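You operate a simulated robot arm through the tools that you are given. There is no shell and no other tool.

The job below is to be done with a simulated robot arm. You get a single attempt, and the scene is never put back.

## Task
The jig handle binds: change the green insert for the size it needs.
Fine: put the green insert back in the block, read the play display, fit that size, then swing the handle open and shut once. Where these are worked on the way, their far stop is far enough and under half their travel is too little: jig handle.

The check looks at the end state, three seconds after you hand in, the way a careful person would. Anything else that was tipped, shoved, dropped, spilled or broken makes it a failure.

## Robot
A 6-joint arm with a two-finger parallel gripper, fixed in place. Base frame: the origin is on the floor under the middle of its stand, x ahead of it, y to its left, z up. Lengths are in mm, angles in rad, forces in N, time in s.
With the tool pointing down near the work surface it reaches from about 360 to 760 mm from the base axis. Its first joint turns from -1.152 to 1.152 rad. Payload 2.45 kg.
The TCP is the grasp point between the finger pads, 24 mm short of the fingertips. In the tool frame z runs along the fingers and y along their closing line. Largest opening 68 mm; finger width 17, thickness 10; the body of the gripper, 40 by 70 mm, starts 41 mm behind the TCP.
Orientation is that of the tool frame in the base frame, as a unit quaternion [x, y, z, w]. With the fingers straight down and closing along the base's y, the tool's x points along the base's -x, its y along +y and its z along -z.

## Interface
- The arm moves only by the tool play_rows. Its argument "deltas" is a list of rows, each an object of numbers (a shift or turn left out is 0, a gripper value left out holds the last): "x", "y", "z": the shift along the tool's x, y, z in mm; "wx", "wy", "wz": the turn, a rotation vector about the tool's x, y, z in rad; "grip": the finger opening in mm, from 0 to 68. In form: [{"x": .., "y": .., "z": .., "wx": .., "wy": .., "wz": .., "grip": ..}, ...]. A call has 1 to 20 rows; each row is the pose to reach, as a shift and turn from the pose commanded when the call began, along the tool's axes at that moment. Rows are played at 5 a second. More than 50 mm and 0.15 rad between two rows, or a gripper value outside its range, and nothing of the call is played. Where a pose cannot be reached the arm comes as near as it can. A force on the tool above 60 N (or 10 N above the force at the start of the call, whichever is more), or a blocked arm, ends the call early, and 0.2 s more pass. Each finger travels about 108 mm/s and halts on what it meets, pressing with about 36 N; the grip force reading is that of the motor and also rises with nothing between the fingers. The clock runs only during rows and for 0.2 s after the last one: add rows that repeat a pose to give the fingers time. It gives the time, the measured TCP pose, the force on the tool (base axes), the opening and the grip force at its end, in the units of the frame above (readings bear some noise), with the torque about the TCP (base axes, N m) and any sound that the robot's microphone picked up.
- Cameras (640 x 400 px; columns grow to the right, rows downward): "scene" is fixed at [190.6, 436.4, 1476.5]; the picture's right is [-0.46, -0.89, 0.00], its down [-0.41, 0.21, -0.89] and it looks along [0.79, -0.41, -0.46] (base axes); focal length 316 px, centre (320, 200). "wrist" rides on the gripper at [84, 11, -75] in the tool frame; the picture's right is [-0.13, 0.99, 0.00], its down [-0.60, -0.08, -0.79] and it looks along [-0.79, -0.10, 0.61] (tool axes); focal length 251 px, centre (320, 200).
- grab_frame(camera): a new picture of that camera. The clock stands still meanwhile.
- probe_pixels(camera, pixels): for up to 12 pixels [column, row] of the newest picture of that camera ("zoom" is the newest enlarged one), the place [x, y, z] in the base frame of the surface seen there, good to about 2 mm. The clock stands still meanwhile.
- inspect(camera, box): a new picture of the part [left, top, right, bottom] of that camera's present view, enlarged. The clock stands still meanwhile.
- close_job(): hands the job in; it is judged then, once.

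Open the gripper and draw the arm clear of the work before you hand the job in, unless the task says otherwise.

The tools are called after ">>>" as name(argument=value, ...) on one line, values as JSON. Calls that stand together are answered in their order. play_rows: Moves the arm, as the interface text tells. Its arguments: {"type":"object","properties":{"deltas":{"type":"array","items":{"type":"object","properties":{"x":{"type":"number"},"y":{"type":"number"},"z":{"type":"number"},"wx":{"type":"number"},"wy":{"type":"number"},"wz":{"type":"number"},"grip":{"type":"number"}}}}},"required":["deltas"]} The other tools are called the same way: grab_frame (camera) takes a picture; probe_pixels (camera, pixels) gives the place of the surface under pixels of a picture; inspect (camera, box) takes an enlarged picture of a part of a camera's view; close_job () hands the job in.

At the start:

```text
t: 0.0
ee_pos: [485.0, 134.9, 1261.7]
ee_rot: [-0.001, 1.0, 0.002, 0.0]
force: [-1.0, -0.2, -0.4]
torque: [0.02, 0.0, 0.05]
finger_gap: 68.1
grasp_force: 0.0
```

scene: 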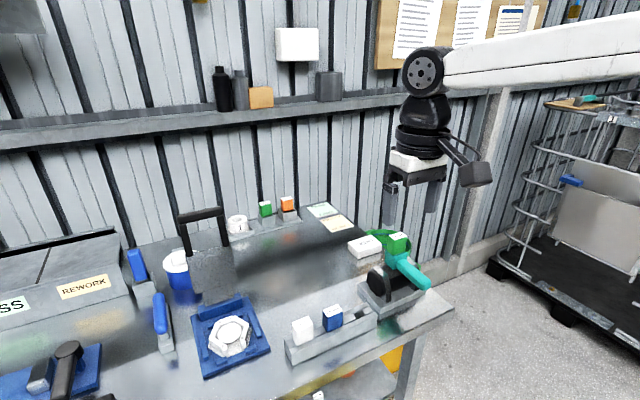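
wrist: 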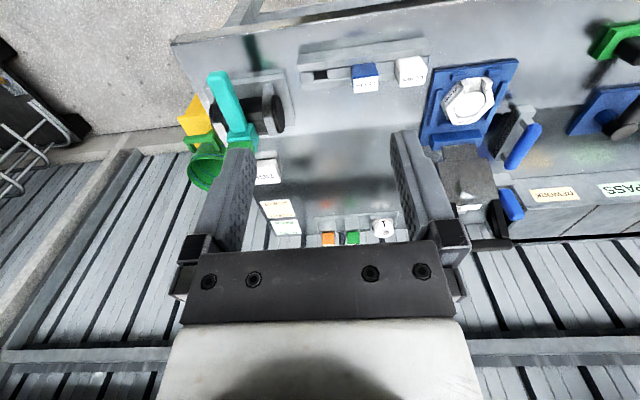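

I start by looking closely at the jig area around scene pixels (390,270) and the rack at (330,330), to understand the parts.

>>> inspect(camera="scene", box=[330, 210, 460, 330])

>>> inspect(camera="scene", box=[210, 180, 370, 280])

>>> inspect(camera="scene", box=[270, 280, 400, 380])

>>> inspect(camera="wrist", box=[170, 40, 330, 140])

>>> inspect(camera="wrist", box=[240, 140, 400, 250])

```text
3.33 times, centred on (395, 270) of scene
```

zoom: 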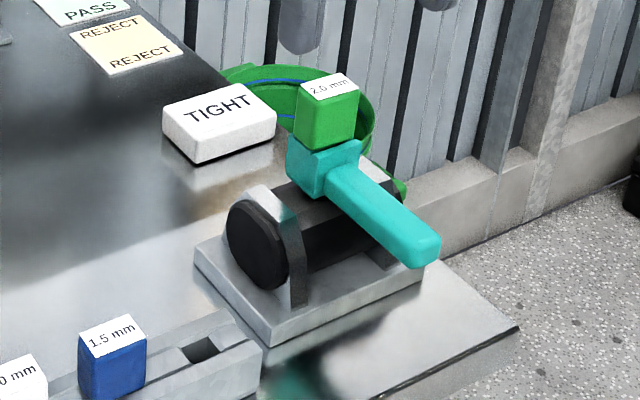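

```text
4.00 times, centred on (290, 230) of scene
```

zoom: 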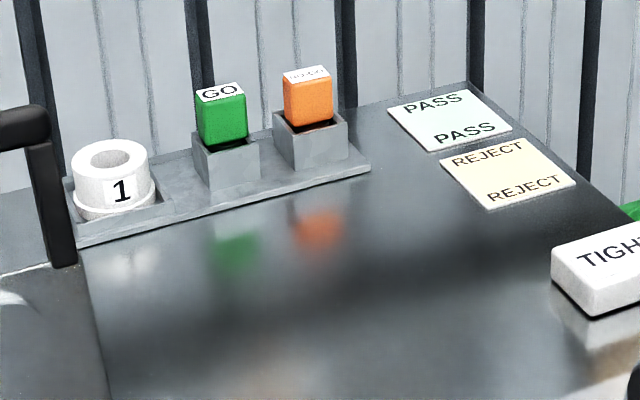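

```text
4.00 times, centred on (335, 330) of scene
```

zoom: 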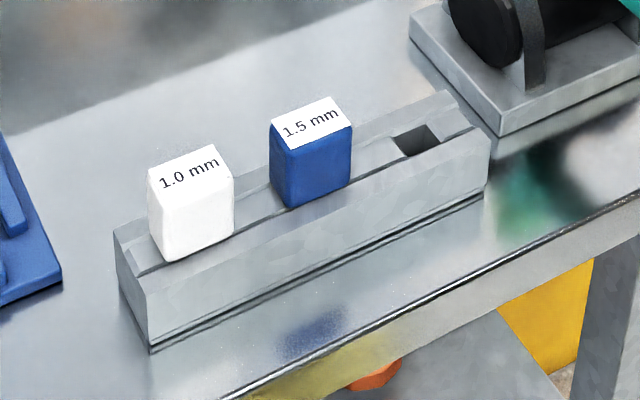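

```text
4.00 times, centred on (250, 90) of wrist
```

zoom: 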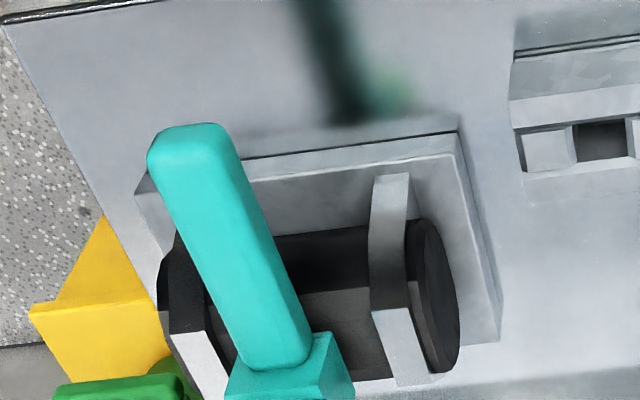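

```text
3.64 times, centred on (320, 195) of wrist
```

zoom: 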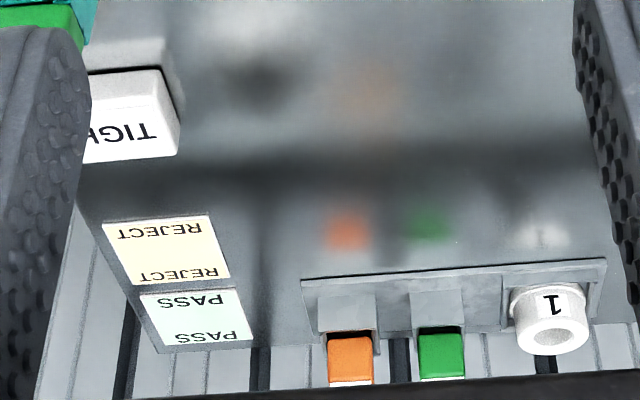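

The green 2.0 mm insert sits on top of the teal hub of the handle, the display reads TIGHT, and the block has one empty hole at scene (375,306). I probe key points for geometry.

>>> inspect(camera="scene", box=[350, 225, 440, 285])

>>> probe_pixels(camera="scene", pixels=[[397, 236], [396, 246], [391, 243], [402, 243], [390, 262], [402, 259], [396, 260], [415, 275], [430, 282], [428, 290], [375, 281], [362, 292]])

>>> probe_pixels(camera="scene", pixels=[[302, 320], [302, 335], [332, 310], [333, 323], [374, 316], [350, 318], [300, 352], [375, 325], [363, 245], [365, 300], [430, 310], [340, 250]])

```text
6.67 times, centred on (395, 255) of scene
```

zoom: 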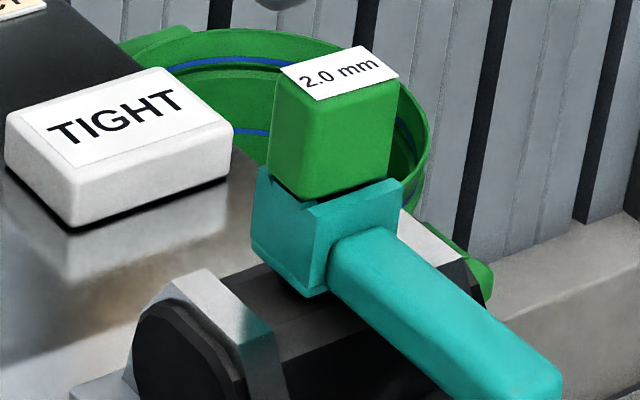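

```text
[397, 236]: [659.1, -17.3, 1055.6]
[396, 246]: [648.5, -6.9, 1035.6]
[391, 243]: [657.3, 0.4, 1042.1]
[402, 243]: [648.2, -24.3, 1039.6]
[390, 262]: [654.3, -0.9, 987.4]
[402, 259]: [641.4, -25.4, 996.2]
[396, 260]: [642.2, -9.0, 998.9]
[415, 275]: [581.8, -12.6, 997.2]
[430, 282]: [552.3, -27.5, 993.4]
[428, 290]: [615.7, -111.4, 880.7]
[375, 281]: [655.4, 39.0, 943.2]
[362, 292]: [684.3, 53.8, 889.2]
```

```text
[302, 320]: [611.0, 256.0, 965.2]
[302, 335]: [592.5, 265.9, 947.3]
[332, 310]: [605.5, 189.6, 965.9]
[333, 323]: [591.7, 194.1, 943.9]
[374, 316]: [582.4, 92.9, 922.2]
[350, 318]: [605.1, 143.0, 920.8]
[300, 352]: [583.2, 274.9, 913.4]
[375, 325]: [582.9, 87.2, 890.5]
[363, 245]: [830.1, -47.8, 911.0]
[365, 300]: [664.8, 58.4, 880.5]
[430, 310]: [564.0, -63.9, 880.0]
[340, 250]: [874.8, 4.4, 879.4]
```

The jig is centred near (650,-10), with the handle bar running toward -x and the insert top at z≈1056. I move the wrist camera above it to get a better view of the mechanism.

>>> play_rows(deltas=[{"x": -20, "y": -27, "z": 16}, {"x": -40, "y": -54, "z": 32}, {"x": -60, "y": -81, "z": 48}, {"x": -80, "y": -108, "z": 64}, {"x": -103, "y": -135, "z": 80}, {"x": -103, "y": -135, "z": 80}])

>>> grab_frame(camera="wrist")

>>> grab_frame(camera="scene")

```text
t: 1.4
ee_pos: [588.1, 3.1, 1185.0]
ee_rot: [-0.001, 1.0, 0.001, 0.001]
force: [-0.1, -0.1, -0.1]
torque: [0.03, 0.01, 0.02]
finger_gap: 68.0
grasp_force: 0.1
```

```text
taken
```

wrist: 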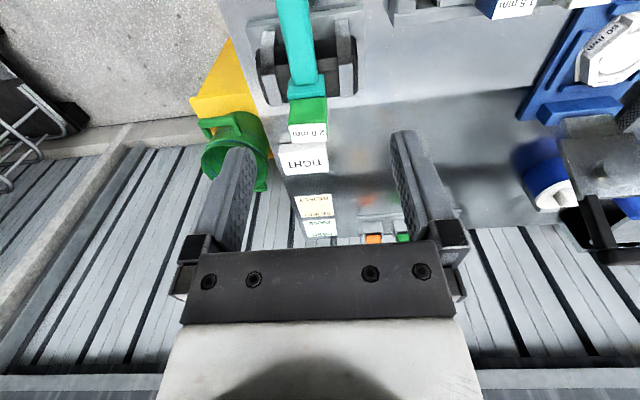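

```text
taken
```

scene: 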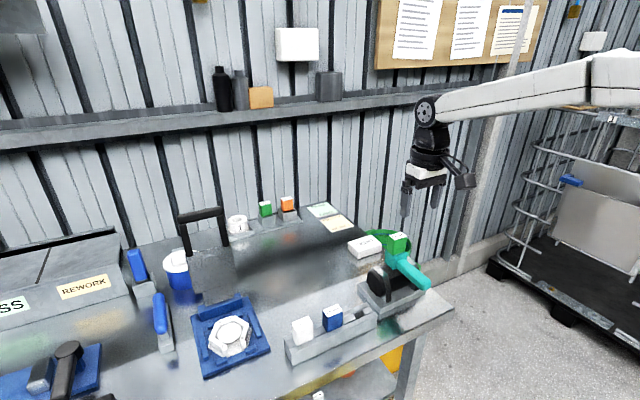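

The handle bar runs up in the wrist picture at column 300, the insert at (308,122). I zoom in on the jig to see the mechanism.

>>> inspect(camera="wrist", box=[190, 0, 380, 120])

>>> inspect(camera="wrist", box=[240, 70, 380, 200])

>>> probe_pixels(camera="wrist", pixels=[[308, 112], [308, 130], [291, 112], [325, 112], [306, 85], [300, 70], [296, 40], [293, 10], [345, 70], [270, 75], [348, 90], [330, 75]])

```text
3.33 times, centred on (285, 60) of wrist
```

zoom: 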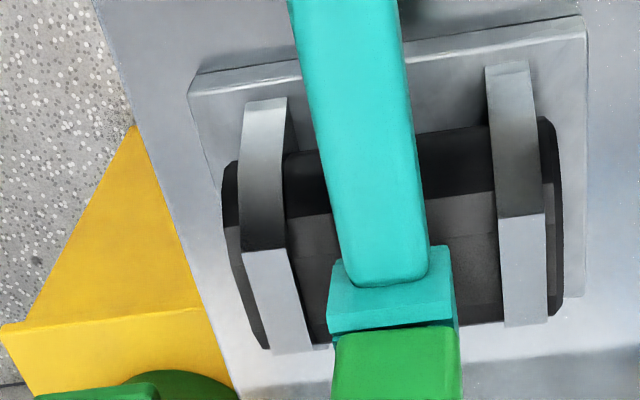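

```text
3.08 times, centred on (310, 135) of wrist
```

zoom: 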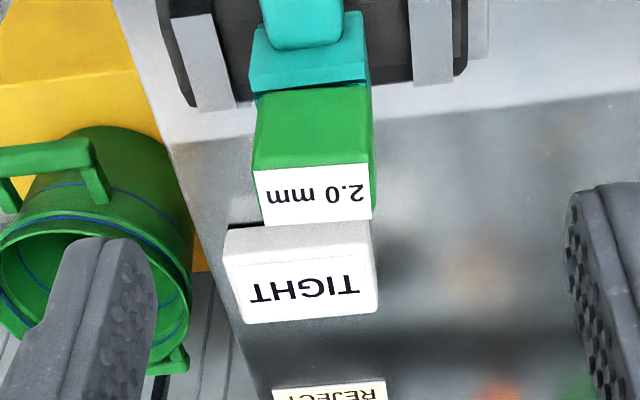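

```text
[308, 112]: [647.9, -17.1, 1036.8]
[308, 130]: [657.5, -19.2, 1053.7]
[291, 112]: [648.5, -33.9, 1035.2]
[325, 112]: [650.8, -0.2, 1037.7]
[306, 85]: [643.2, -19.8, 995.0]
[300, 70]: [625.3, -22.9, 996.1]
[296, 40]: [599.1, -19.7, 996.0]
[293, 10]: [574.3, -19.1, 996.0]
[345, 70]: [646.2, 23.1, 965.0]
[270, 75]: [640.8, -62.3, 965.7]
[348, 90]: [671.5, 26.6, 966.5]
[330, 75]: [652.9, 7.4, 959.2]
```

The shaft lies along y between two brackets, with the teal hub and bar on top; how it swings is not clear yet. I turn the wrist 90° and move to the rack side for a side view.

>>> play_rows(deltas=[{"x": 0, "y": 25, "z": 0, "wz": 0.14}, {"x": 0, "y": 50, "wz": 0.28}, {"x": 0, "y": 75, "wz": 0.42}, {"x": 0, "y": 100, "wz": 0.56}, {"x": 0, "y": 120, "wz": 0.7}, {"x": 0, "y": 140, "wz": 0.84}, {"x": 0, "y": 150, "wz": 0.98}, {"x": 0, "y": 150, "wz": 1.12}, {"x": 0, "y": 150, "wz": 1.26}, {"x": 0, "y": 150, "wz": 1.4}, {"x": 0, "y": 150, "wz": 1.5}, {"x": 0, "y": 150, "wz": 1.57}, {"x": 0, "y": 150, "wz": 1.57}])

>>> grab_frame(camera="wrist")

>>> grab_frame(camera="scene")

```text
t: 4.2
ee_pos: [588.0, 150.0, 1181.7]
ee_rot: [0.707, 0.707, 0.002, -0.001]
force: [-0.6, -0.3, 1.0]
torque: [0.0, -0.04, 0.03]
finger_gap: 67.9
grasp_force: 0.1
```

```text
taken
```

wrist: 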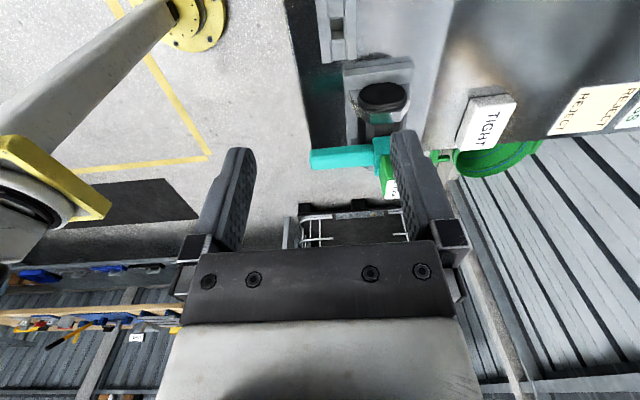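

```text
taken
```

scene: 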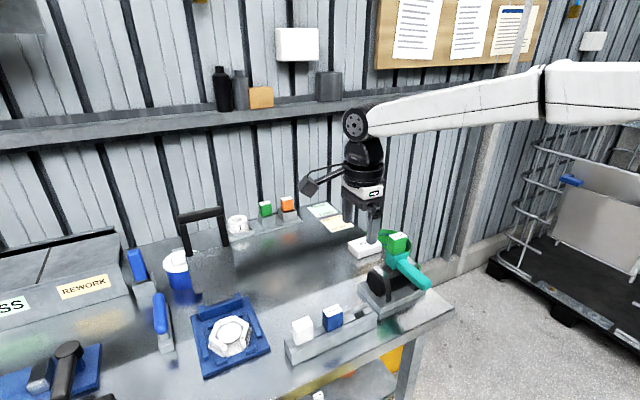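

From this side the bar at (345,158) lies on top of the shaft end at (385,100). I move lower and tilt the camera for a more level side view.

>>> play_rows(deltas=[{"x": 0, "y": 15, "z": 25, "wy": -0.08}, {"x": 0, "y": 30, "z": 55, "wy": -0.16}, {"x": -5, "y": 45, "z": 85, "wy": -0.24}, {"x": -10, "y": 52, "z": 115, "wy": -0.32}, {"x": -10, "y": 52, "z": 145, "wy": -0.4}, {"x": -10, "y": 52, "z": 145, "wy": -0.4}])

>>> grab_frame(camera="wrist")

```text
t: 5.6
ee_pos: [641.8, 138.8, 1036.7]
ee_rot: [0.692, 0.694, -0.138, 0.142]
force: [0.5, 0.3, 0.4]
torque: [0.01, -0.02, 0.01]
finger_gap: 68.2
grasp_force: 0.0
```

```text
taken
```

wrist: 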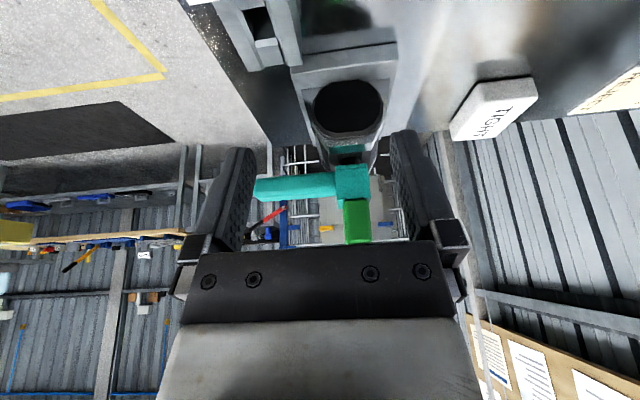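

I zoom into the side view of the jig around (345,160).

>>> inspect(camera="wrist", box=[240, 60, 430, 250])

>>> probe_pixels(camera="wrist", pixels=[[348, 85], [348, 105], [318, 105], [380, 105], [348, 130], [348, 155], [352, 180], [337, 180], [367, 180], [300, 187], [356, 220], [265, 187]])

```text
2.11 times, centred on (335, 155) of wrist
```

zoom: 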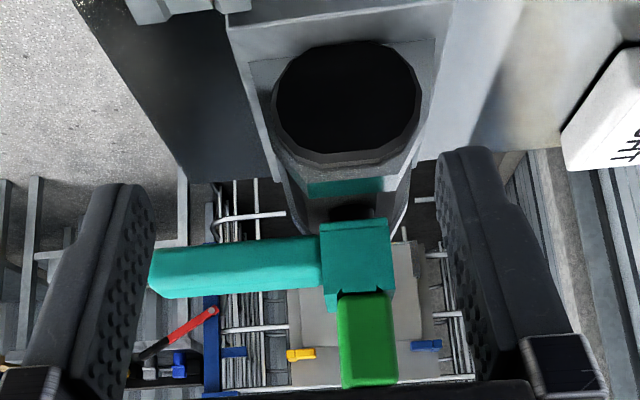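

```text
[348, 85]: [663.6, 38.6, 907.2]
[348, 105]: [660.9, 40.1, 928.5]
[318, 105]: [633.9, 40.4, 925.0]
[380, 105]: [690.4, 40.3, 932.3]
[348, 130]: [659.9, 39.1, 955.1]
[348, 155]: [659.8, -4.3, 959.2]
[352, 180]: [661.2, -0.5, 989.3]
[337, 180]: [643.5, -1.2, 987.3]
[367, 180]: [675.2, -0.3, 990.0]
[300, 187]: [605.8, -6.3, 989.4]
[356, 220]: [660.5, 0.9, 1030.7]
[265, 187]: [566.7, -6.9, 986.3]
```

There is a gap with a dark neck under the hub at zoom (358,212), like a quarter-turn valve. I go a bit lower to confirm whether a vertical post joins hub and body.

>>> play_rows(deltas=[{"x": 12, "z": 12, "wy": -0.05}, {"x": 24, "z": 24, "wy": -0.12}, {"x": 38, "z": 34, "wy": -0.2}, {"x": 38, "z": 34, "wy": -0.2}])

>>> inspect(camera="wrist", box=[230, 90, 430, 240])

```text
t: 6.6
ee_pos: [640.6, 161.9, 988.9]
ee_rot: [0.676, 0.675, -0.208, 0.208]
force: [0.1, -0.4, -0.3]
torque: [0.01, 0.01, -0.01]
finger_gap: 68.1
grasp_force: 0.0
```

```text
2.67 times, centred on (330, 165) of wrist
```

zoom: 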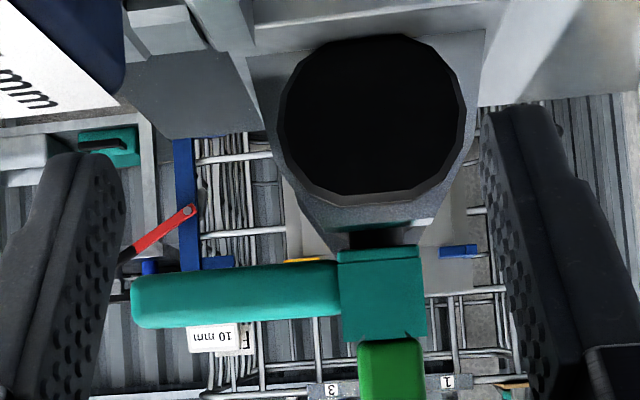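

A short dark post joins the hub to the body, so the handle turns about a vertical axis near (660,-17). I raise, undo the tilt, then turn back to look at the block hole from above.

>>> play_rows(deltas=[{"x": -17, "z": -25, "wy": 0.1}, {"x": -34, "z": -50, "wy": 0.2}, {"x": -51, "z": -75, "wy": 0.3}, {"x": -68, "z": -100, "wy": 0.4}, {"x": -85, "z": -124, "wy": 0.5}, {"x": -85, "z": -124, "wy": 0.6}, {"x": -85, "z": -124, "wy": 0.6}])

>>> play_rows(deltas=[{"wz": -0.14}, {"wz": -0.28}, {"wz": -0.42}, {"wz": -0.56}, {"wz": -0.7}, {"wz": -0.84}, {"wz": -0.98}, {"wz": -1.12}, {"wz": -1.26}, {"wz": -1.4}, {"wz": -1.5}, {"wz": -1.57}, {"wz": -1.57}])

>>> grab_frame(camera="wrist")

```text
t: 8.2
ee_pos: [640.2, 162.8, 1141.1]
ee_rot: [0.706, 0.708, 0.002, 0.0]
force: [0.1, -0.6, -0.3]
torque: [0.0, -0.01, -0.01]
finger_gap: 68.0
grasp_force: 0.0
```

```text
t: 11.0
ee_pos: [639.0, 161.4, 1142.4]
ee_rot: [-0.001, 1.0, 0.0, 0.0]
force: [0.4, 0.3, -0.6]
torque: [0.01, 0.03, 0.01]
finger_gap: 68.1
grasp_force: 0.0
```

```text
taken
```

wrist: 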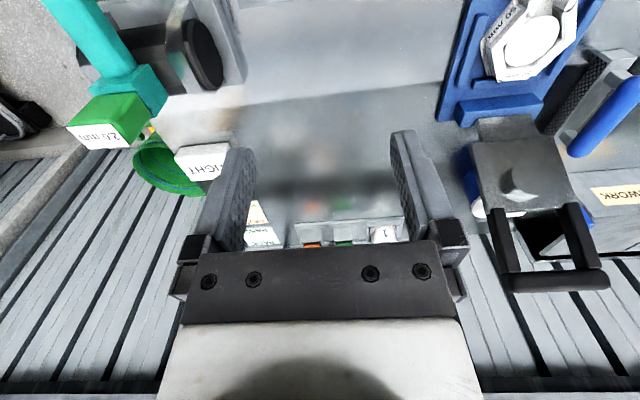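

The block is out of view (it is behind the camera's top edge), so I pull back 115 mm toward the base.

>>> play_rows(deltas=[{"x": 40}, {"x": 80}, {"x": 120}, {"x": 120}])

>>> grab_frame(camera="wrist")

>>> inspect(camera="wrist", box=[240, 30, 480, 180])

```text
t: 12.0
ee_pos: [519.6, 160.3, 1142.8]
ee_rot: [-0.001, 1.0, 0.002, 0.001]
force: [0.7, -0.1, 0.7]
torque: [-0.05, 0.02, -0.06]
finger_gap: 68.1
grasp_force: 0.0
```

```text
taken
```

wrist: 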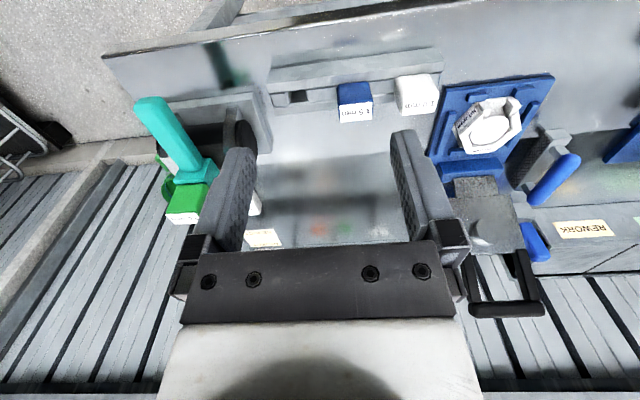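

```text
2.67 times, centred on (360, 105) of wrist
```

zoom: 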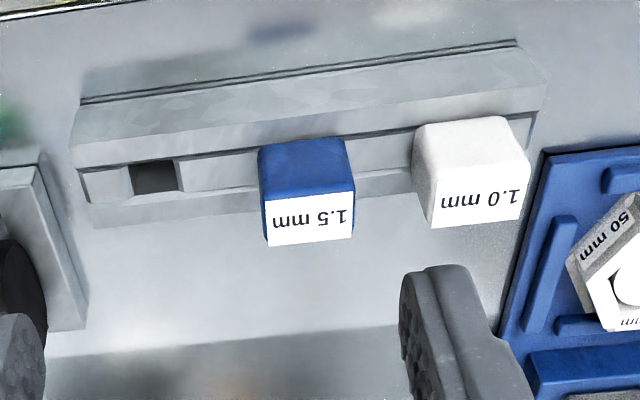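

The hole in the block is at zoom (154,177); the inserts are wider than it, so they must have a peg. I probe hole corners and insert edges.

>>> probe_pixels(camera="zoom", pixels=[[128, 163], [176, 160], [133, 195], [180, 192], [154, 177], [105, 180], [215, 172], [260, 200], [353, 196], [268, 245], [352, 240], [310, 218]])

>>> inspect(camera="wrist", box=[265, 75, 345, 125])

```text
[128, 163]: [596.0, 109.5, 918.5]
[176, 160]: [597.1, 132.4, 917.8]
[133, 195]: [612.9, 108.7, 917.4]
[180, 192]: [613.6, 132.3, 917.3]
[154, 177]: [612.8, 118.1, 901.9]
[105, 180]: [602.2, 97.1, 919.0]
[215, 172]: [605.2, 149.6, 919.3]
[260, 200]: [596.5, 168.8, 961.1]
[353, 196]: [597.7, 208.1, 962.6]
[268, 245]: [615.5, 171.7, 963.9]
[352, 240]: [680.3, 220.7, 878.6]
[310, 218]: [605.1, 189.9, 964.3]
```

```text
8.00 times, centred on (305, 100) of wrist
```

zoom: 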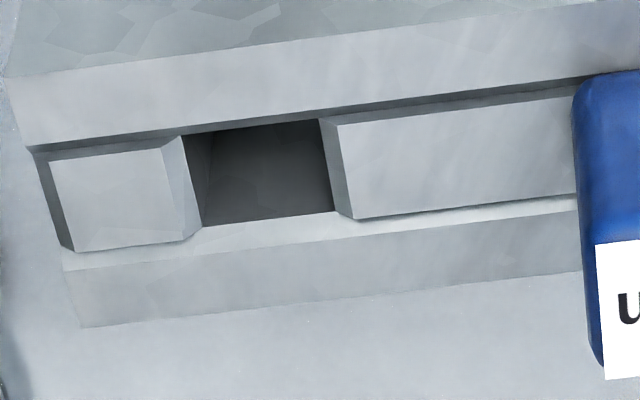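

The block's hole centre is about (605,121) with a 17×22 mm mouth, and the blue insert is centred near (605,190) with top z≈964. Now I move to look closely at the green insert in the hub.

>>> play_rows(deltas=[{"x": -10, "y": -40}, {"x": -20, "y": -80}, {"x": -30, "y": -120, "z": 5}, {"x": -45, "y": -160, "z": 10}, {"x": -55, "y": -177, "z": 15}, {"x": -55, "y": -177, "z": 15}])

>>> grab_frame(camera="wrist")

>>> inspect(camera="wrist", box=[260, 110, 380, 210])

```text
t: 13.4
ee_pos: [574.7, -19.4, 1125.8]
ee_rot: [-0.002, 1.0, 0.001, 0.001]
force: [1.1, 0.0, 0.3]
torque: [0.0, 0.04, -0.03]
finger_gap: 68.1
grasp_force: 0.0
```

```text
taken
```

wrist: 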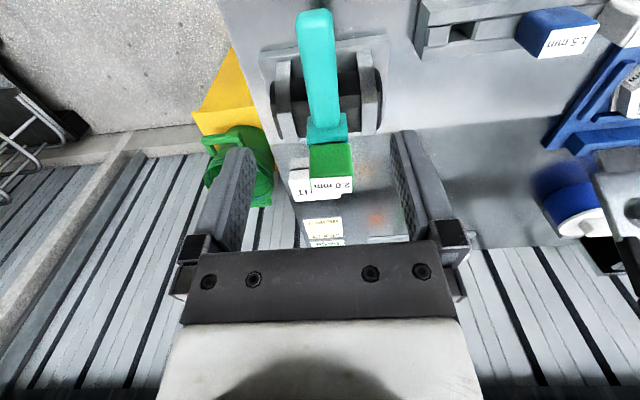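

```text
4.00 times, centred on (320, 160) of wrist
```

zoom: 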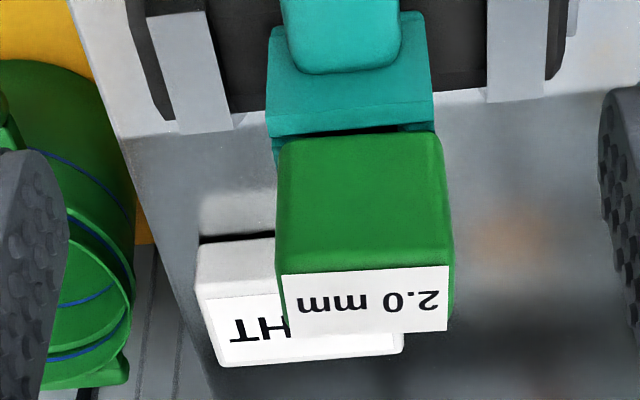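

The green insert is between the fingers at (327,170); I probe its edges precisely, and the hub rim.

>>> probe_pixels(camera="zoom", pixels=[[290, 282], [442, 274], [295, 330], [442, 325], [282, 200], [440, 190], [360, 200], [360, 145], [350, 125], [365, 300], [275, 130], [430, 110]])

>>> probe_pixels(camera="wrist", pixels=[[318, 18], [305, 30], [332, 30], [308, 100], [335, 100], [318, 60], [318, 12], [326, 126], [311, 136], [345, 132], [313, 150], [349, 150]])

```text
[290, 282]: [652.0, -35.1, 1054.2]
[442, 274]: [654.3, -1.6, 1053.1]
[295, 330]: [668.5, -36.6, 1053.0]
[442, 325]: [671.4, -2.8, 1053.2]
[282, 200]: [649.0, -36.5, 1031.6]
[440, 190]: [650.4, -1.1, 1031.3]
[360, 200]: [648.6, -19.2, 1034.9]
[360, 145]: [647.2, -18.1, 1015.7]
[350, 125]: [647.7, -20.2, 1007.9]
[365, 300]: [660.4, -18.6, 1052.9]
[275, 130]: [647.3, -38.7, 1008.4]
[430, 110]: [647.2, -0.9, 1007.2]
```

```text
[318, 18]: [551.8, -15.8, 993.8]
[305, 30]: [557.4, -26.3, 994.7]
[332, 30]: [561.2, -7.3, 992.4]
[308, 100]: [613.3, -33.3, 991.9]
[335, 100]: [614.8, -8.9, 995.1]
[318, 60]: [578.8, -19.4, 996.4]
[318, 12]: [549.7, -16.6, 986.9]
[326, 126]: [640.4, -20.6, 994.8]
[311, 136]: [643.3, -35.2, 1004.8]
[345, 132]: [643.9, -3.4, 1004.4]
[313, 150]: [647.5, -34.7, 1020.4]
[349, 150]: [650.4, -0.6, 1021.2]
```

Insert edges: x 648.5–672, y −37…0, top z 1053.5, hub rim z 1008; so its exposed height (45) equals that of the blue one in the block (seat z≈919.5). I hold still a moment for a settled pose reading before approaching.

>>> play_rows(deltas=[{"x": 0}, {"x": 0}, {"x": 0}])

>>> play_rows(deltas=[{"x": 0}])

```text
t: 14.2
ee_pos: [575.0, -17.4, 1125.5]
ee_rot: [-0.002, 1.0, 0.001, 0.001]
force: [0.2, 0.1, 0.5]
torque: [0.01, 0.0, 0.0]
finger_gap: 68.0
grasp_force: 0.1
```

```text
t: 14.6
ee_pos: [573.7, -17.0, 1125.9]
ee_rot: [-0.001, 1.0, 0.002, 0.0]
force: [0.4, 0.2, -0.2]
torque: [-0.03, -0.03, -0.01]
finger_gap: 68.1
grasp_force: 0.1
```

Settled at about (574.5,−17.5,1125.7). I go over the insert at (660.5,−18.7), staying high, then look.

>>> play_rows(deltas=[{"x": -30, "y": -0.5}, {"x": -60, "y": -1}, {"x": -86, "y": -1.2}, {"x": -86, "y": -1.2}, {"x": -86, "y": -1.2}])

>>> grab_frame(camera="wrist")

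>>> grab_frame(camera="scene")

```text
t: 15.8
ee_pos: [663.1, -17.1, 1126.9]
ee_rot: [0.0, 1.0, 0.001, 0.001]
force: [0.5, 0.2, 0.6]
torque: [-0.05, 0.04, -0.01]
finger_gap: 67.8
grasp_force: 0.0
```

```text
taken
```

wrist: 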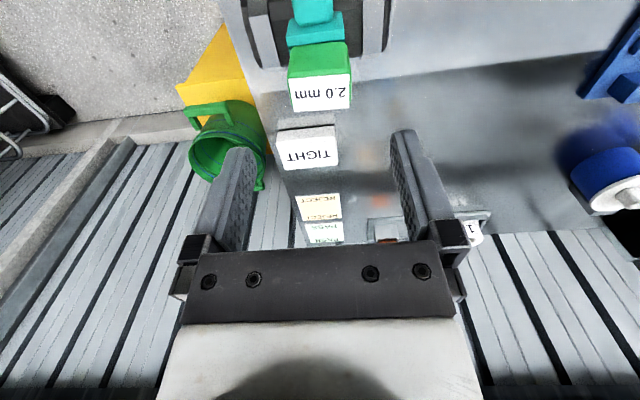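

```text
taken
```

scene: 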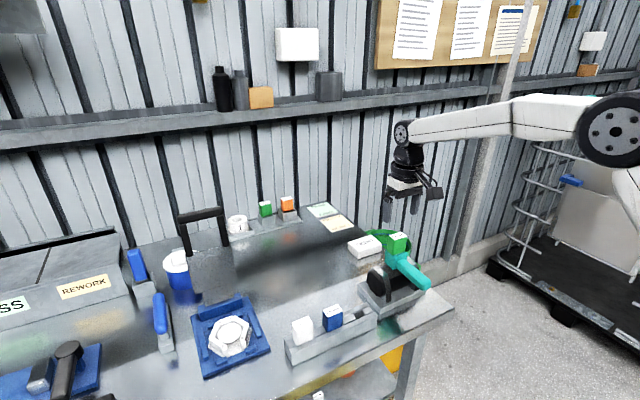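

The insert label at (320,95) lies exactly on the tool axis projection. I lower 60 mm and check before the last part.

>>> play_rows(deltas=[{"z": 20}, {"z": 40}, {"z": 60}, {"z": 60}, {"z": 60}])

>>> grab_frame(camera="wrist")

>>> inspect(camera="scene", box=[350, 150, 460, 300])

```text
t: 17.0
ee_pos: [660.8, -13.4, 1065.4]
ee_rot: [-0.001, 1.0, 0.0, 0.001]
force: [-0.7, 0.4, 0.1]
torque: [0.0, 0.01, 0.02]
finger_gap: 67.9
grasp_force: 0.0
```

```text
taken
```

wrist: 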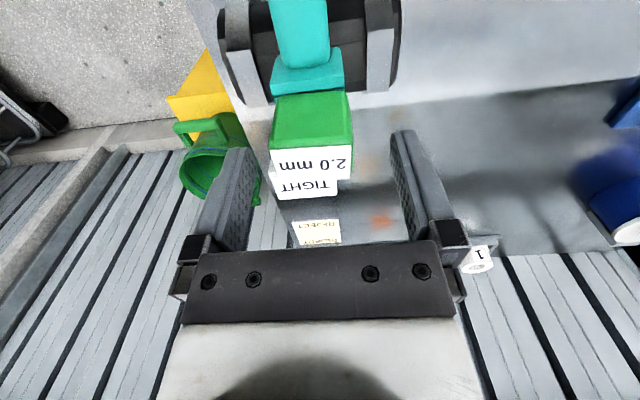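

```text
2.67 times, centred on (405, 225) of scene
```

zoom: 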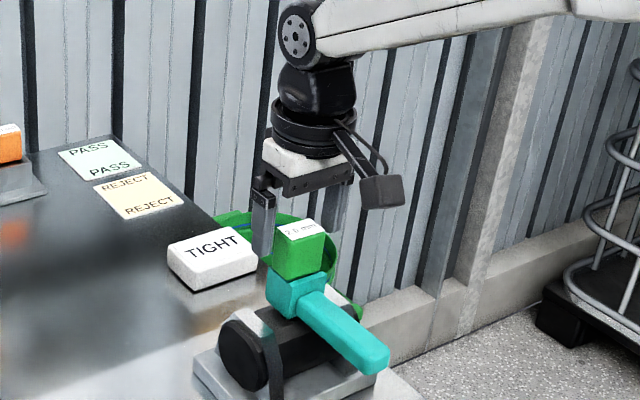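

The label centre is at column 311, about 4–5 mm off the tool axis (measured y −13.4), so I correct by −4.5 mm in y while holding height.

>>> play_rows(deltas=[{"y": -4.5}, {"y": -4.5}, {"y": -4.5}])

>>> play_rows(deltas=[{"y": 0}, {"y": 0}])

>>> inspect(camera="wrist", box=[220, 80, 420, 205])

```text
t: 17.8
ee_pos: [661.4, -20.7, 1064.8]
ee_rot: [-0.002, 1.0, 0.002, 0.001]
force: [-0.2, -0.6, 0.8]
torque: [-0.02, 0.02, 0.0]
finger_gap: 68.1
grasp_force: 0.0
```

```text
t: 18.4
ee_pos: [662.3, -20.6, 1064.5]
ee_rot: [-0.001, 1.0, 0.002, 0.001]
force: [-0.3, 0.6, 0.2]
torque: [-0.02, -0.01, 0.0]
finger_gap: 68.0
grasp_force: 0.1
```

```text
3.20 times, centred on (320, 142) of wrist
```

zoom: 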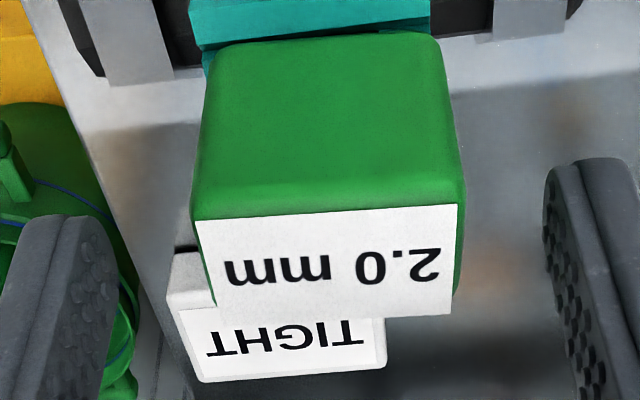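

Now the label centre is at wrist (322,161). I probe the label corners to confirm the insert centre before lowering.

>>> probe_pixels(camera="zoom", pixels=[[205, 224], [450, 210], [228, 312], [445, 308], [328, 262], [196, 140], [455, 140], [330, 120]])

```text
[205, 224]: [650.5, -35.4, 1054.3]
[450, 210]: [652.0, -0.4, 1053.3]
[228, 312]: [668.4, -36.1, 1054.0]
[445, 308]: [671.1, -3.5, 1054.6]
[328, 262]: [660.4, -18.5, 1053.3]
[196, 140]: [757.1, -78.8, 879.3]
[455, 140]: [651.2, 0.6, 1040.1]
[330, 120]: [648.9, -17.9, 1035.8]
```

Insert centre is (660.4,−18.5) and the tool is within about 1.5 mm of it. I shift +1.5 mm in y, lower 26 mm (tips just above the hub rim) and close.

>>> play_rows(deltas=[{"y": 1.5, "x": 0.5, "z": 9}, {"y": 1.5, "x": 0.5, "z": 18}, {"y": 1.5, "x": 0.5, "z": 26}, {"y": 1.5, "x": 0.5, "z": 26}])

>>> play_rows(deltas=[{"grip": 50}, {"grip": 40}, {"grip": 30}, {"grip": 25}, {"grip": 25}, {"grip": 25}])

>>> grab_frame(camera="wrist")

>>> inspect(camera="scene", box=[350, 180, 450, 300])

```text
t: 19.4
ee_pos: [659.8, -21.0, 1037.4]
ee_rot: [-0.001, 1.0, 0.001, 0.0]
force: [0.4, -0.1, 0.4]
torque: [0.0, 0.02, 0.01]
finger_gap: 67.9
grasp_force: 0.0
```

```text
t: 20.8
ee_pos: [659.7, -19.2, 1039.8]
ee_rot: [-0.001, 1.0, 0.002, 0.001]
force: [0.2, -0.9, -0.4]
torque: [0.01, 0.01, 0.0]
finger_gap: 39.5
grasp_force: 36.2
```

```text
taken
```

wrist: 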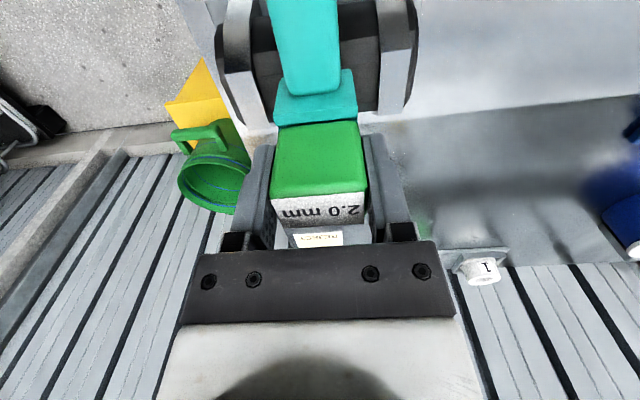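

```text
3.33 times, centred on (400, 240) of scene
```

zoom: 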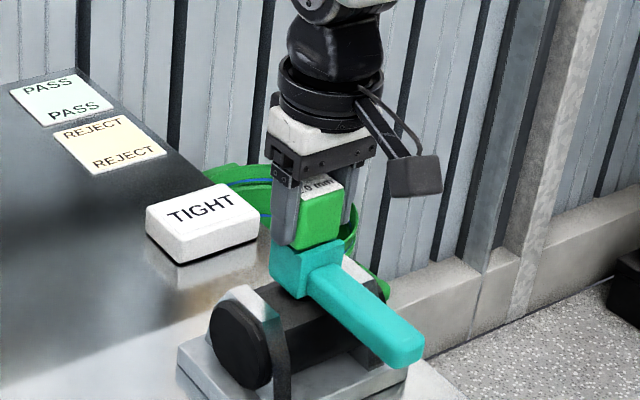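

The fingers hold the insert at 39.5 mm with 36 N. I lift straight up 70 mm and check.

>>> play_rows(deltas=[{"z": -5}, {"z": -12}, {"z": -20}, {"z": -30}, {"z": -40}, {"z": -55}, {"z": -70}, {"z": -70}])

>>> grab_frame(camera="wrist")

>>> inspect(camera="scene", box=[340, 170, 450, 310])

```text
t: 22.6
ee_pos: [661.2, -19.0, 1110.5]
ee_rot: [-0.001, 1.0, 0.002, 0.002]
force: [0.0, 0.2, -0.6]
torque: [0.02, -0.03, -0.01]
finger_gap: 39.5
grasp_force: 36.3
```

```text
taken
```

wrist: 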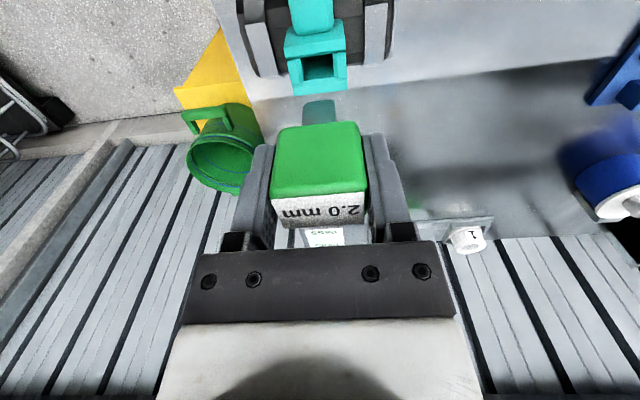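

```text
2.86 times, centred on (395, 240) of scene
```

zoom: 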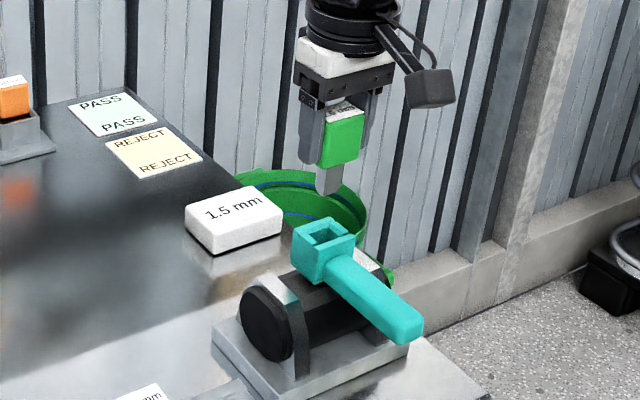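

The insert is out with its grey peg, and the display now reads 1.5 mm (I'll re-read after placing). I inspect the peg and the hub socket to get exact offsets.

>>> inspect(camera="wrist", box=[240, 20, 400, 220])

>>> probe_pixels(camera="wrist", pixels=[[306, 105], [334, 103], [320, 104], [320, 118], [278, 150], [364, 145], [320, 150], [302, 60], [334, 57], [303, 80], [335, 77], [318, 70]])

>>> inspect(camera="scene", box=[390, 190, 420, 250])

```text
2.00 times, centred on (320, 120) of wrist
```

zoom: 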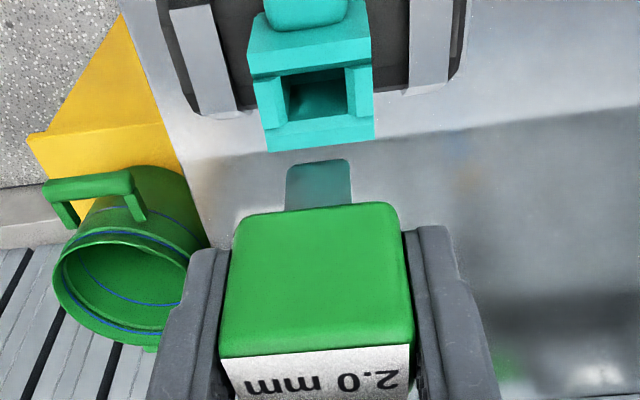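

```text
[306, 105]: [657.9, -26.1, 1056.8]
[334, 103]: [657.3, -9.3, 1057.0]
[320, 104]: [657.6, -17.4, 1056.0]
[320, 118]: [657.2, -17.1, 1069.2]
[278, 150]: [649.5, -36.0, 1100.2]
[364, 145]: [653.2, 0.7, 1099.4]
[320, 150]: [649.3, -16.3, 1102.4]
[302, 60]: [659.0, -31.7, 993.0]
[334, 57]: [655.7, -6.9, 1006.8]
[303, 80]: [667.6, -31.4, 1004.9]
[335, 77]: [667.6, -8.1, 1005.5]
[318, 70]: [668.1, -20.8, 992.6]
```

```text
6.67 times, centred on (405, 220) of scene
```

zoom: 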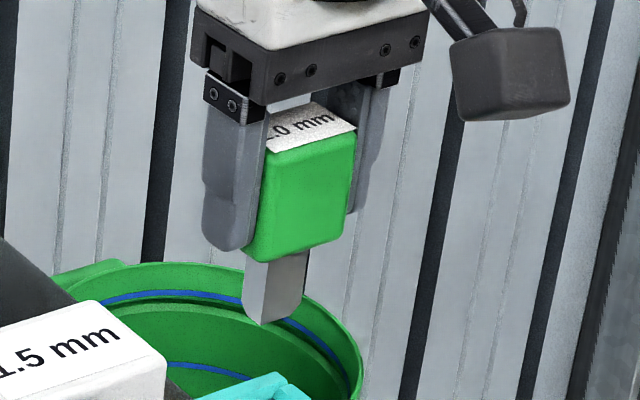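

Peg: y −28…−8, about 28 mm long, front face 8 mm behind the body front; body centre ≈ (660.4,−18). I carry it over beside the block hole and look down at the hole.

>>> play_rows(deltas=[{"x": 9, "y": 35}, {"x": 18, "y": 70}, {"x": 27, "y": 105, "z": 5}, {"x": 36, "y": 140, "z": 20}, {"x": 36, "y": 140, "z": 40}, {"x": 36, "y": 140, "z": 40}, {"x": 36, "y": 140, "z": 40}])

>>> grab_frame(camera="wrist")

>>> inspect(camera="wrist", box=[260, 40, 400, 150])

```text
t: 24.2
ee_pos: [624.5, 122.2, 1073.5]
ee_rot: [-0.001, 1.0, 0.001, 0.001]
force: [0.6, 0.0, -0.3]
torque: [0.01, 0.01, -0.01]
finger_gap: 39.4
grasp_force: 36.2
```

```text
taken
```

wrist: 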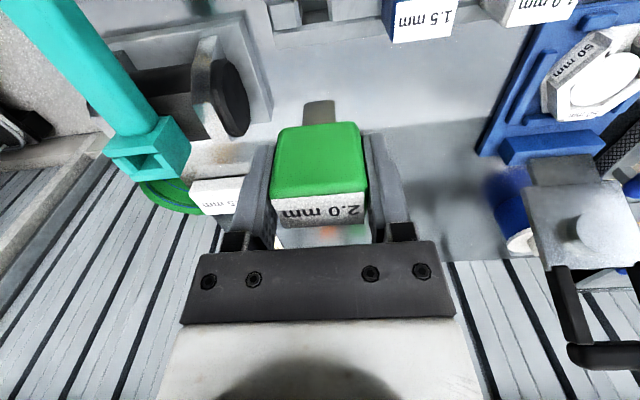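

```text
3.64 times, centred on (330, 95) of wrist
```

zoom: 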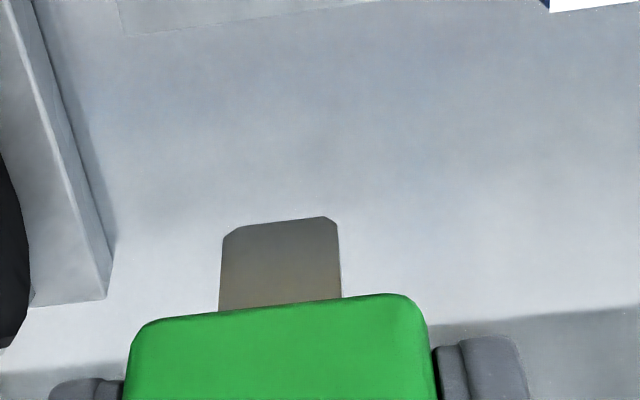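

The block is at the picture's top edge; I back off 40 mm in x so the hole comes into clear view below the peg.

>>> play_rows(deltas=[{"x": 20}, {"x": 40}, {"x": 40}, {"x": 40}])

>>> grab_frame(camera="wrist")

>>> inspect(camera="wrist", box=[270, 20, 430, 130])

```text
t: 25.2
ee_pos: [585.7, 121.9, 1071.7]
ee_rot: [0.0, 1.0, 0.002, 0.0]
force: [-0.2, -0.7, -0.1]
torque: [0.0, 0.04, 0.0]
finger_gap: 39.6
grasp_force: 36.0
```

```text
taken
```

wrist: 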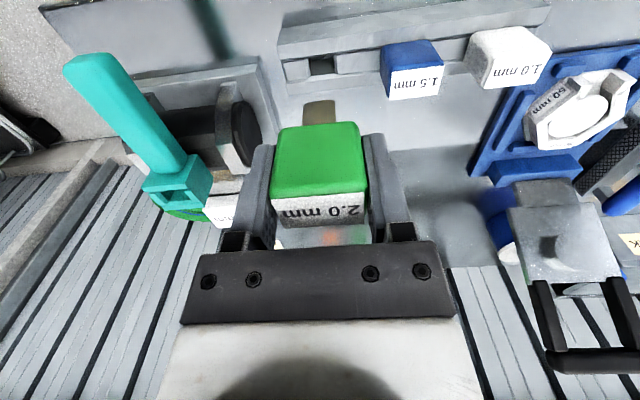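

```text
3.64 times, centred on (350, 75) of wrist
```

zoom: 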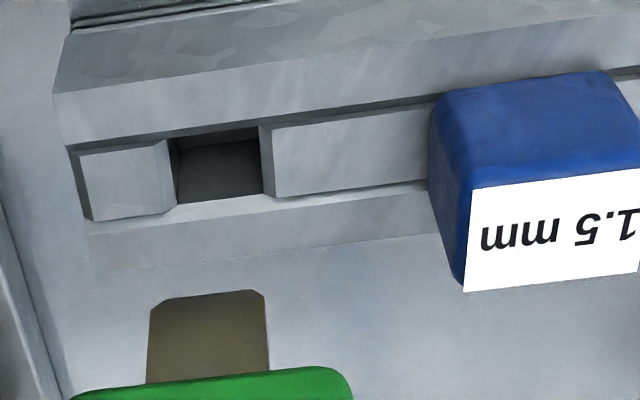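

I probe the hole edges, the peg corners and the blue insert's edges in this zoom.

>>> probe_pixels(camera="zoom", pixels=[[160, 150], [172, 210], [268, 145], [278, 190], [172, 160], [259, 145], [220, 200], [218, 210], [210, 130], [155, 325], [263, 315], [210, 300]])

>>> probe_pixels(camera="zoom", pixels=[[450, 110], [550, 130], [436, 160], [476, 200], [634, 190], [550, 240], [110, 185], [350, 160], [350, 205], [350, 118], [130, 235], [330, 90]])

```text
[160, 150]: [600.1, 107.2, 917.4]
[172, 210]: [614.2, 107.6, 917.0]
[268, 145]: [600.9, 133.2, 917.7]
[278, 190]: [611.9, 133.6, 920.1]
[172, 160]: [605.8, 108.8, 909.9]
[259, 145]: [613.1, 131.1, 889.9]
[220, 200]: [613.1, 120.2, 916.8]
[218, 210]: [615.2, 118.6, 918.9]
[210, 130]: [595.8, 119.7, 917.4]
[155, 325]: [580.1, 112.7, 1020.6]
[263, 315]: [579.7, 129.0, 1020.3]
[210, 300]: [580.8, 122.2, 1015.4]
```

```text
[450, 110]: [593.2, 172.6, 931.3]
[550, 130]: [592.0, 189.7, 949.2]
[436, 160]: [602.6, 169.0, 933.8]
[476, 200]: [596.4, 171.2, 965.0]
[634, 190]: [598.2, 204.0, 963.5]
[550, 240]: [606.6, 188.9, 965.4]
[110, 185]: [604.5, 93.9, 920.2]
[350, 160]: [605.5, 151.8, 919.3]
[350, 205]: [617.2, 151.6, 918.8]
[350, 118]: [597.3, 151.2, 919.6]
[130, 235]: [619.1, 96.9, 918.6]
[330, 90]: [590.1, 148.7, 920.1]
```

Hole: x 595.8–613.1, y ≈109–131.3 (centre 604.5, 120.3). Peg centre now ≈ (585.5,120.8), so I shift +19 mm in x, then lower to just above the rim.

>>> play_rows(deltas=[{"x": -10, "y": -0.4}, {"x": -19, "y": -0.4}, {"x": -19, "y": -0.4, "z": 25}, {"x": -19, "y": -0.4, "z": 50}, {"x": -19, "y": -0.4, "z": 70}, {"x": -19, "y": -0.4, "z": 84}, {"x": -19, "y": -0.4, "z": 84}, {"x": -19, "y": -0.4, "z": 84}])

>>> grab_frame(camera="wrist")

>>> inspect(camera="wrist", box=[240, 50, 400, 170])

>>> inspect(camera="scene", box=[300, 240, 420, 350])

```text
t: 27.0
ee_pos: [604.6, 122.1, 985.3]
ee_rot: [-0.001, 1.0, 0.001, 0.001]
force: [0.4, 0.3, -0.1]
torque: [-0.01, 0.0, 0.01]
finger_gap: 39.6
grasp_force: 36.0
```

```text
taken
```

wrist: 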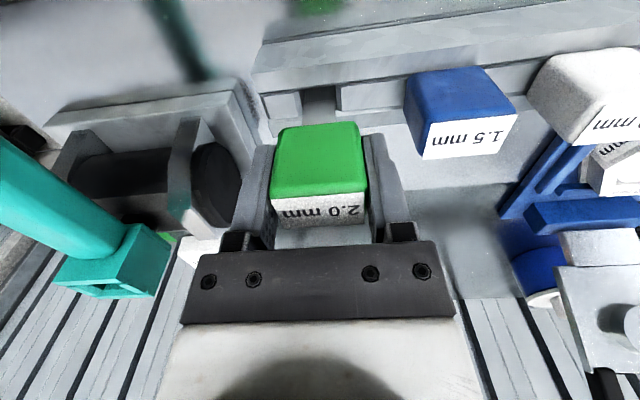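

```text
3.33 times, centred on (320, 110) of wrist
```

zoom: 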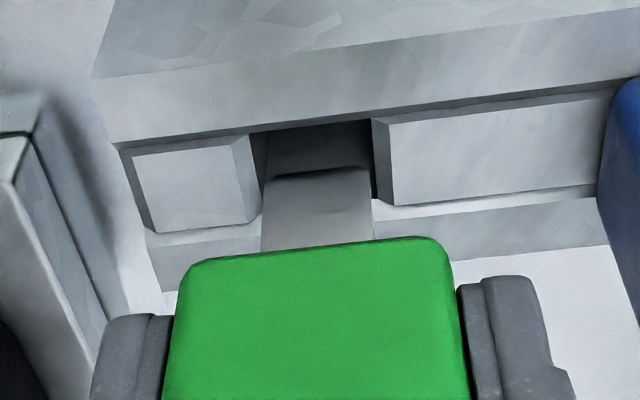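

```text
3.64 times, centred on (360, 295) of scene
```

zoom: 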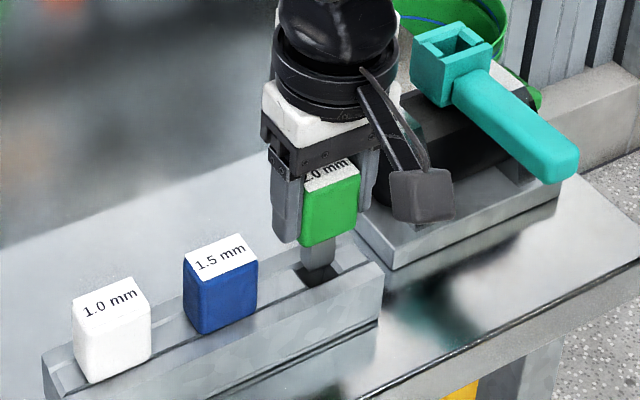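

The peg hangs right over the hole at wrist zoom (316,175). I probe the peg's lower edge and hole walls to verify x and y alignment.

>>> probe_pixels(camera="zoom", pixels=[[270, 190], [362, 185], [316, 180], [316, 220], [255, 165], [375, 155], [316, 122], [290, 235], [240, 170], [395, 165]])

```text
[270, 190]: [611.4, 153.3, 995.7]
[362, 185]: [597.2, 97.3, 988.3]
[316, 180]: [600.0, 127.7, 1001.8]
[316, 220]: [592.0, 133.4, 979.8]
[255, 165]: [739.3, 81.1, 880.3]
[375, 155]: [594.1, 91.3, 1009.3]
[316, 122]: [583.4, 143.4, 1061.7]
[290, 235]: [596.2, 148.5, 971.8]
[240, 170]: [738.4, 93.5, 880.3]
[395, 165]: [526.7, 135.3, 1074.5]
```

Those probes used the scene zoom (the newest). I re-take the wrist zoom and probe again.

>>> inspect(camera="wrist", box=[240, 50, 400, 170])

>>> probe_pixels(camera="zoom", pixels=[[270, 190], [362, 185], [316, 180], [316, 220], [256, 160], [375, 155], [316, 122], [290, 235], [240, 170], [385, 165], [320, 340], [220, 170]])

```text
3.33 times, centred on (320, 110) of wrist
```

zoom: 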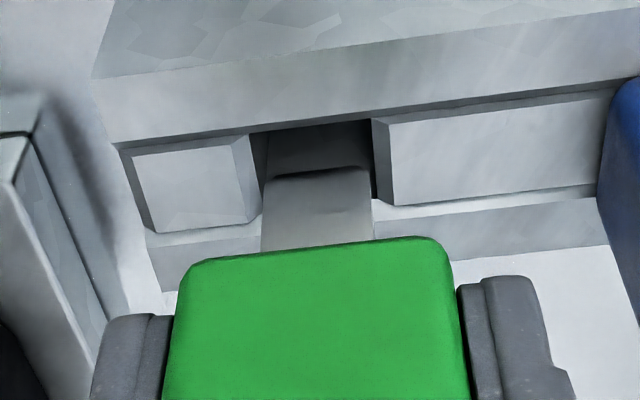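

```text
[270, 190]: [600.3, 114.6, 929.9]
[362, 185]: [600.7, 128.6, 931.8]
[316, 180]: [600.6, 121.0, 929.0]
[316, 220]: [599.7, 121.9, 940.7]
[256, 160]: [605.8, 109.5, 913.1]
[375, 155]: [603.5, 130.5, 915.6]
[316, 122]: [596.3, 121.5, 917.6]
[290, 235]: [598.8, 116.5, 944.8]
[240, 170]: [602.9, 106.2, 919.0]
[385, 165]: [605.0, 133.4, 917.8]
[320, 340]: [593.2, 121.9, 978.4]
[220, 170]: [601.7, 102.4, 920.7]
```

Peg y 113–130 vs hole 109.5–131; I nudge −1.2 mm in y, −0.7 in x, and lower slowly to near the seat.

>>> play_rows(deltas=[{"x": 0.7, "y": -1.2, "z": 0}, {"x": 0.7, "y": -1.2, "z": 6}, {"x": 0.7, "y": -1.2, "z": 12}, {"x": 0.7, "y": -1.2, "z": 18}, {"x": 0.7, "y": -1.2, "z": 24}, {"x": 0.7, "y": -1.2, "z": 30}, {"x": 0.7, "y": -1.2, "z": 30}])

>>> inspect(camera="wrist", box=[240, 50, 400, 170])

>>> inspect(camera="scene", box=[300, 250, 420, 360])

```text
t: 28.6
ee_pos: [602.5, 121.8, 955.0]
ee_rot: [-0.001, 1.0, 0.002, 0.0]
force: [0.3, 0.9, -0.1]
torque: [0.01, 0.02, 0.01]
finger_gap: 39.5
grasp_force: 36.3
```

```text
3.33 times, centred on (320, 110) of wrist
```

zoom: 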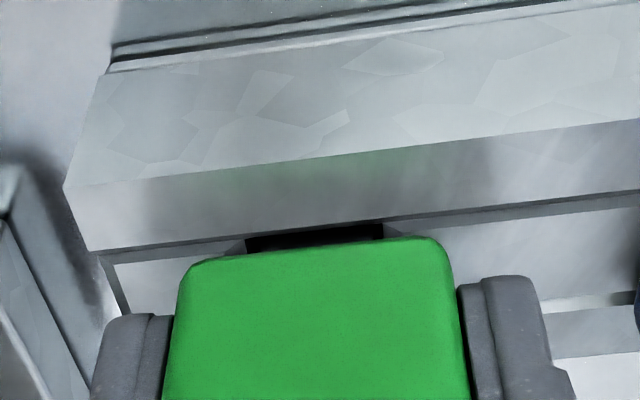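

```text
3.64 times, centred on (360, 305) of scene
```

zoom: 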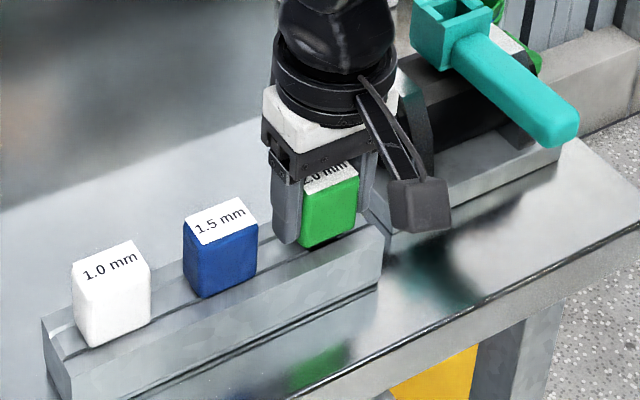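

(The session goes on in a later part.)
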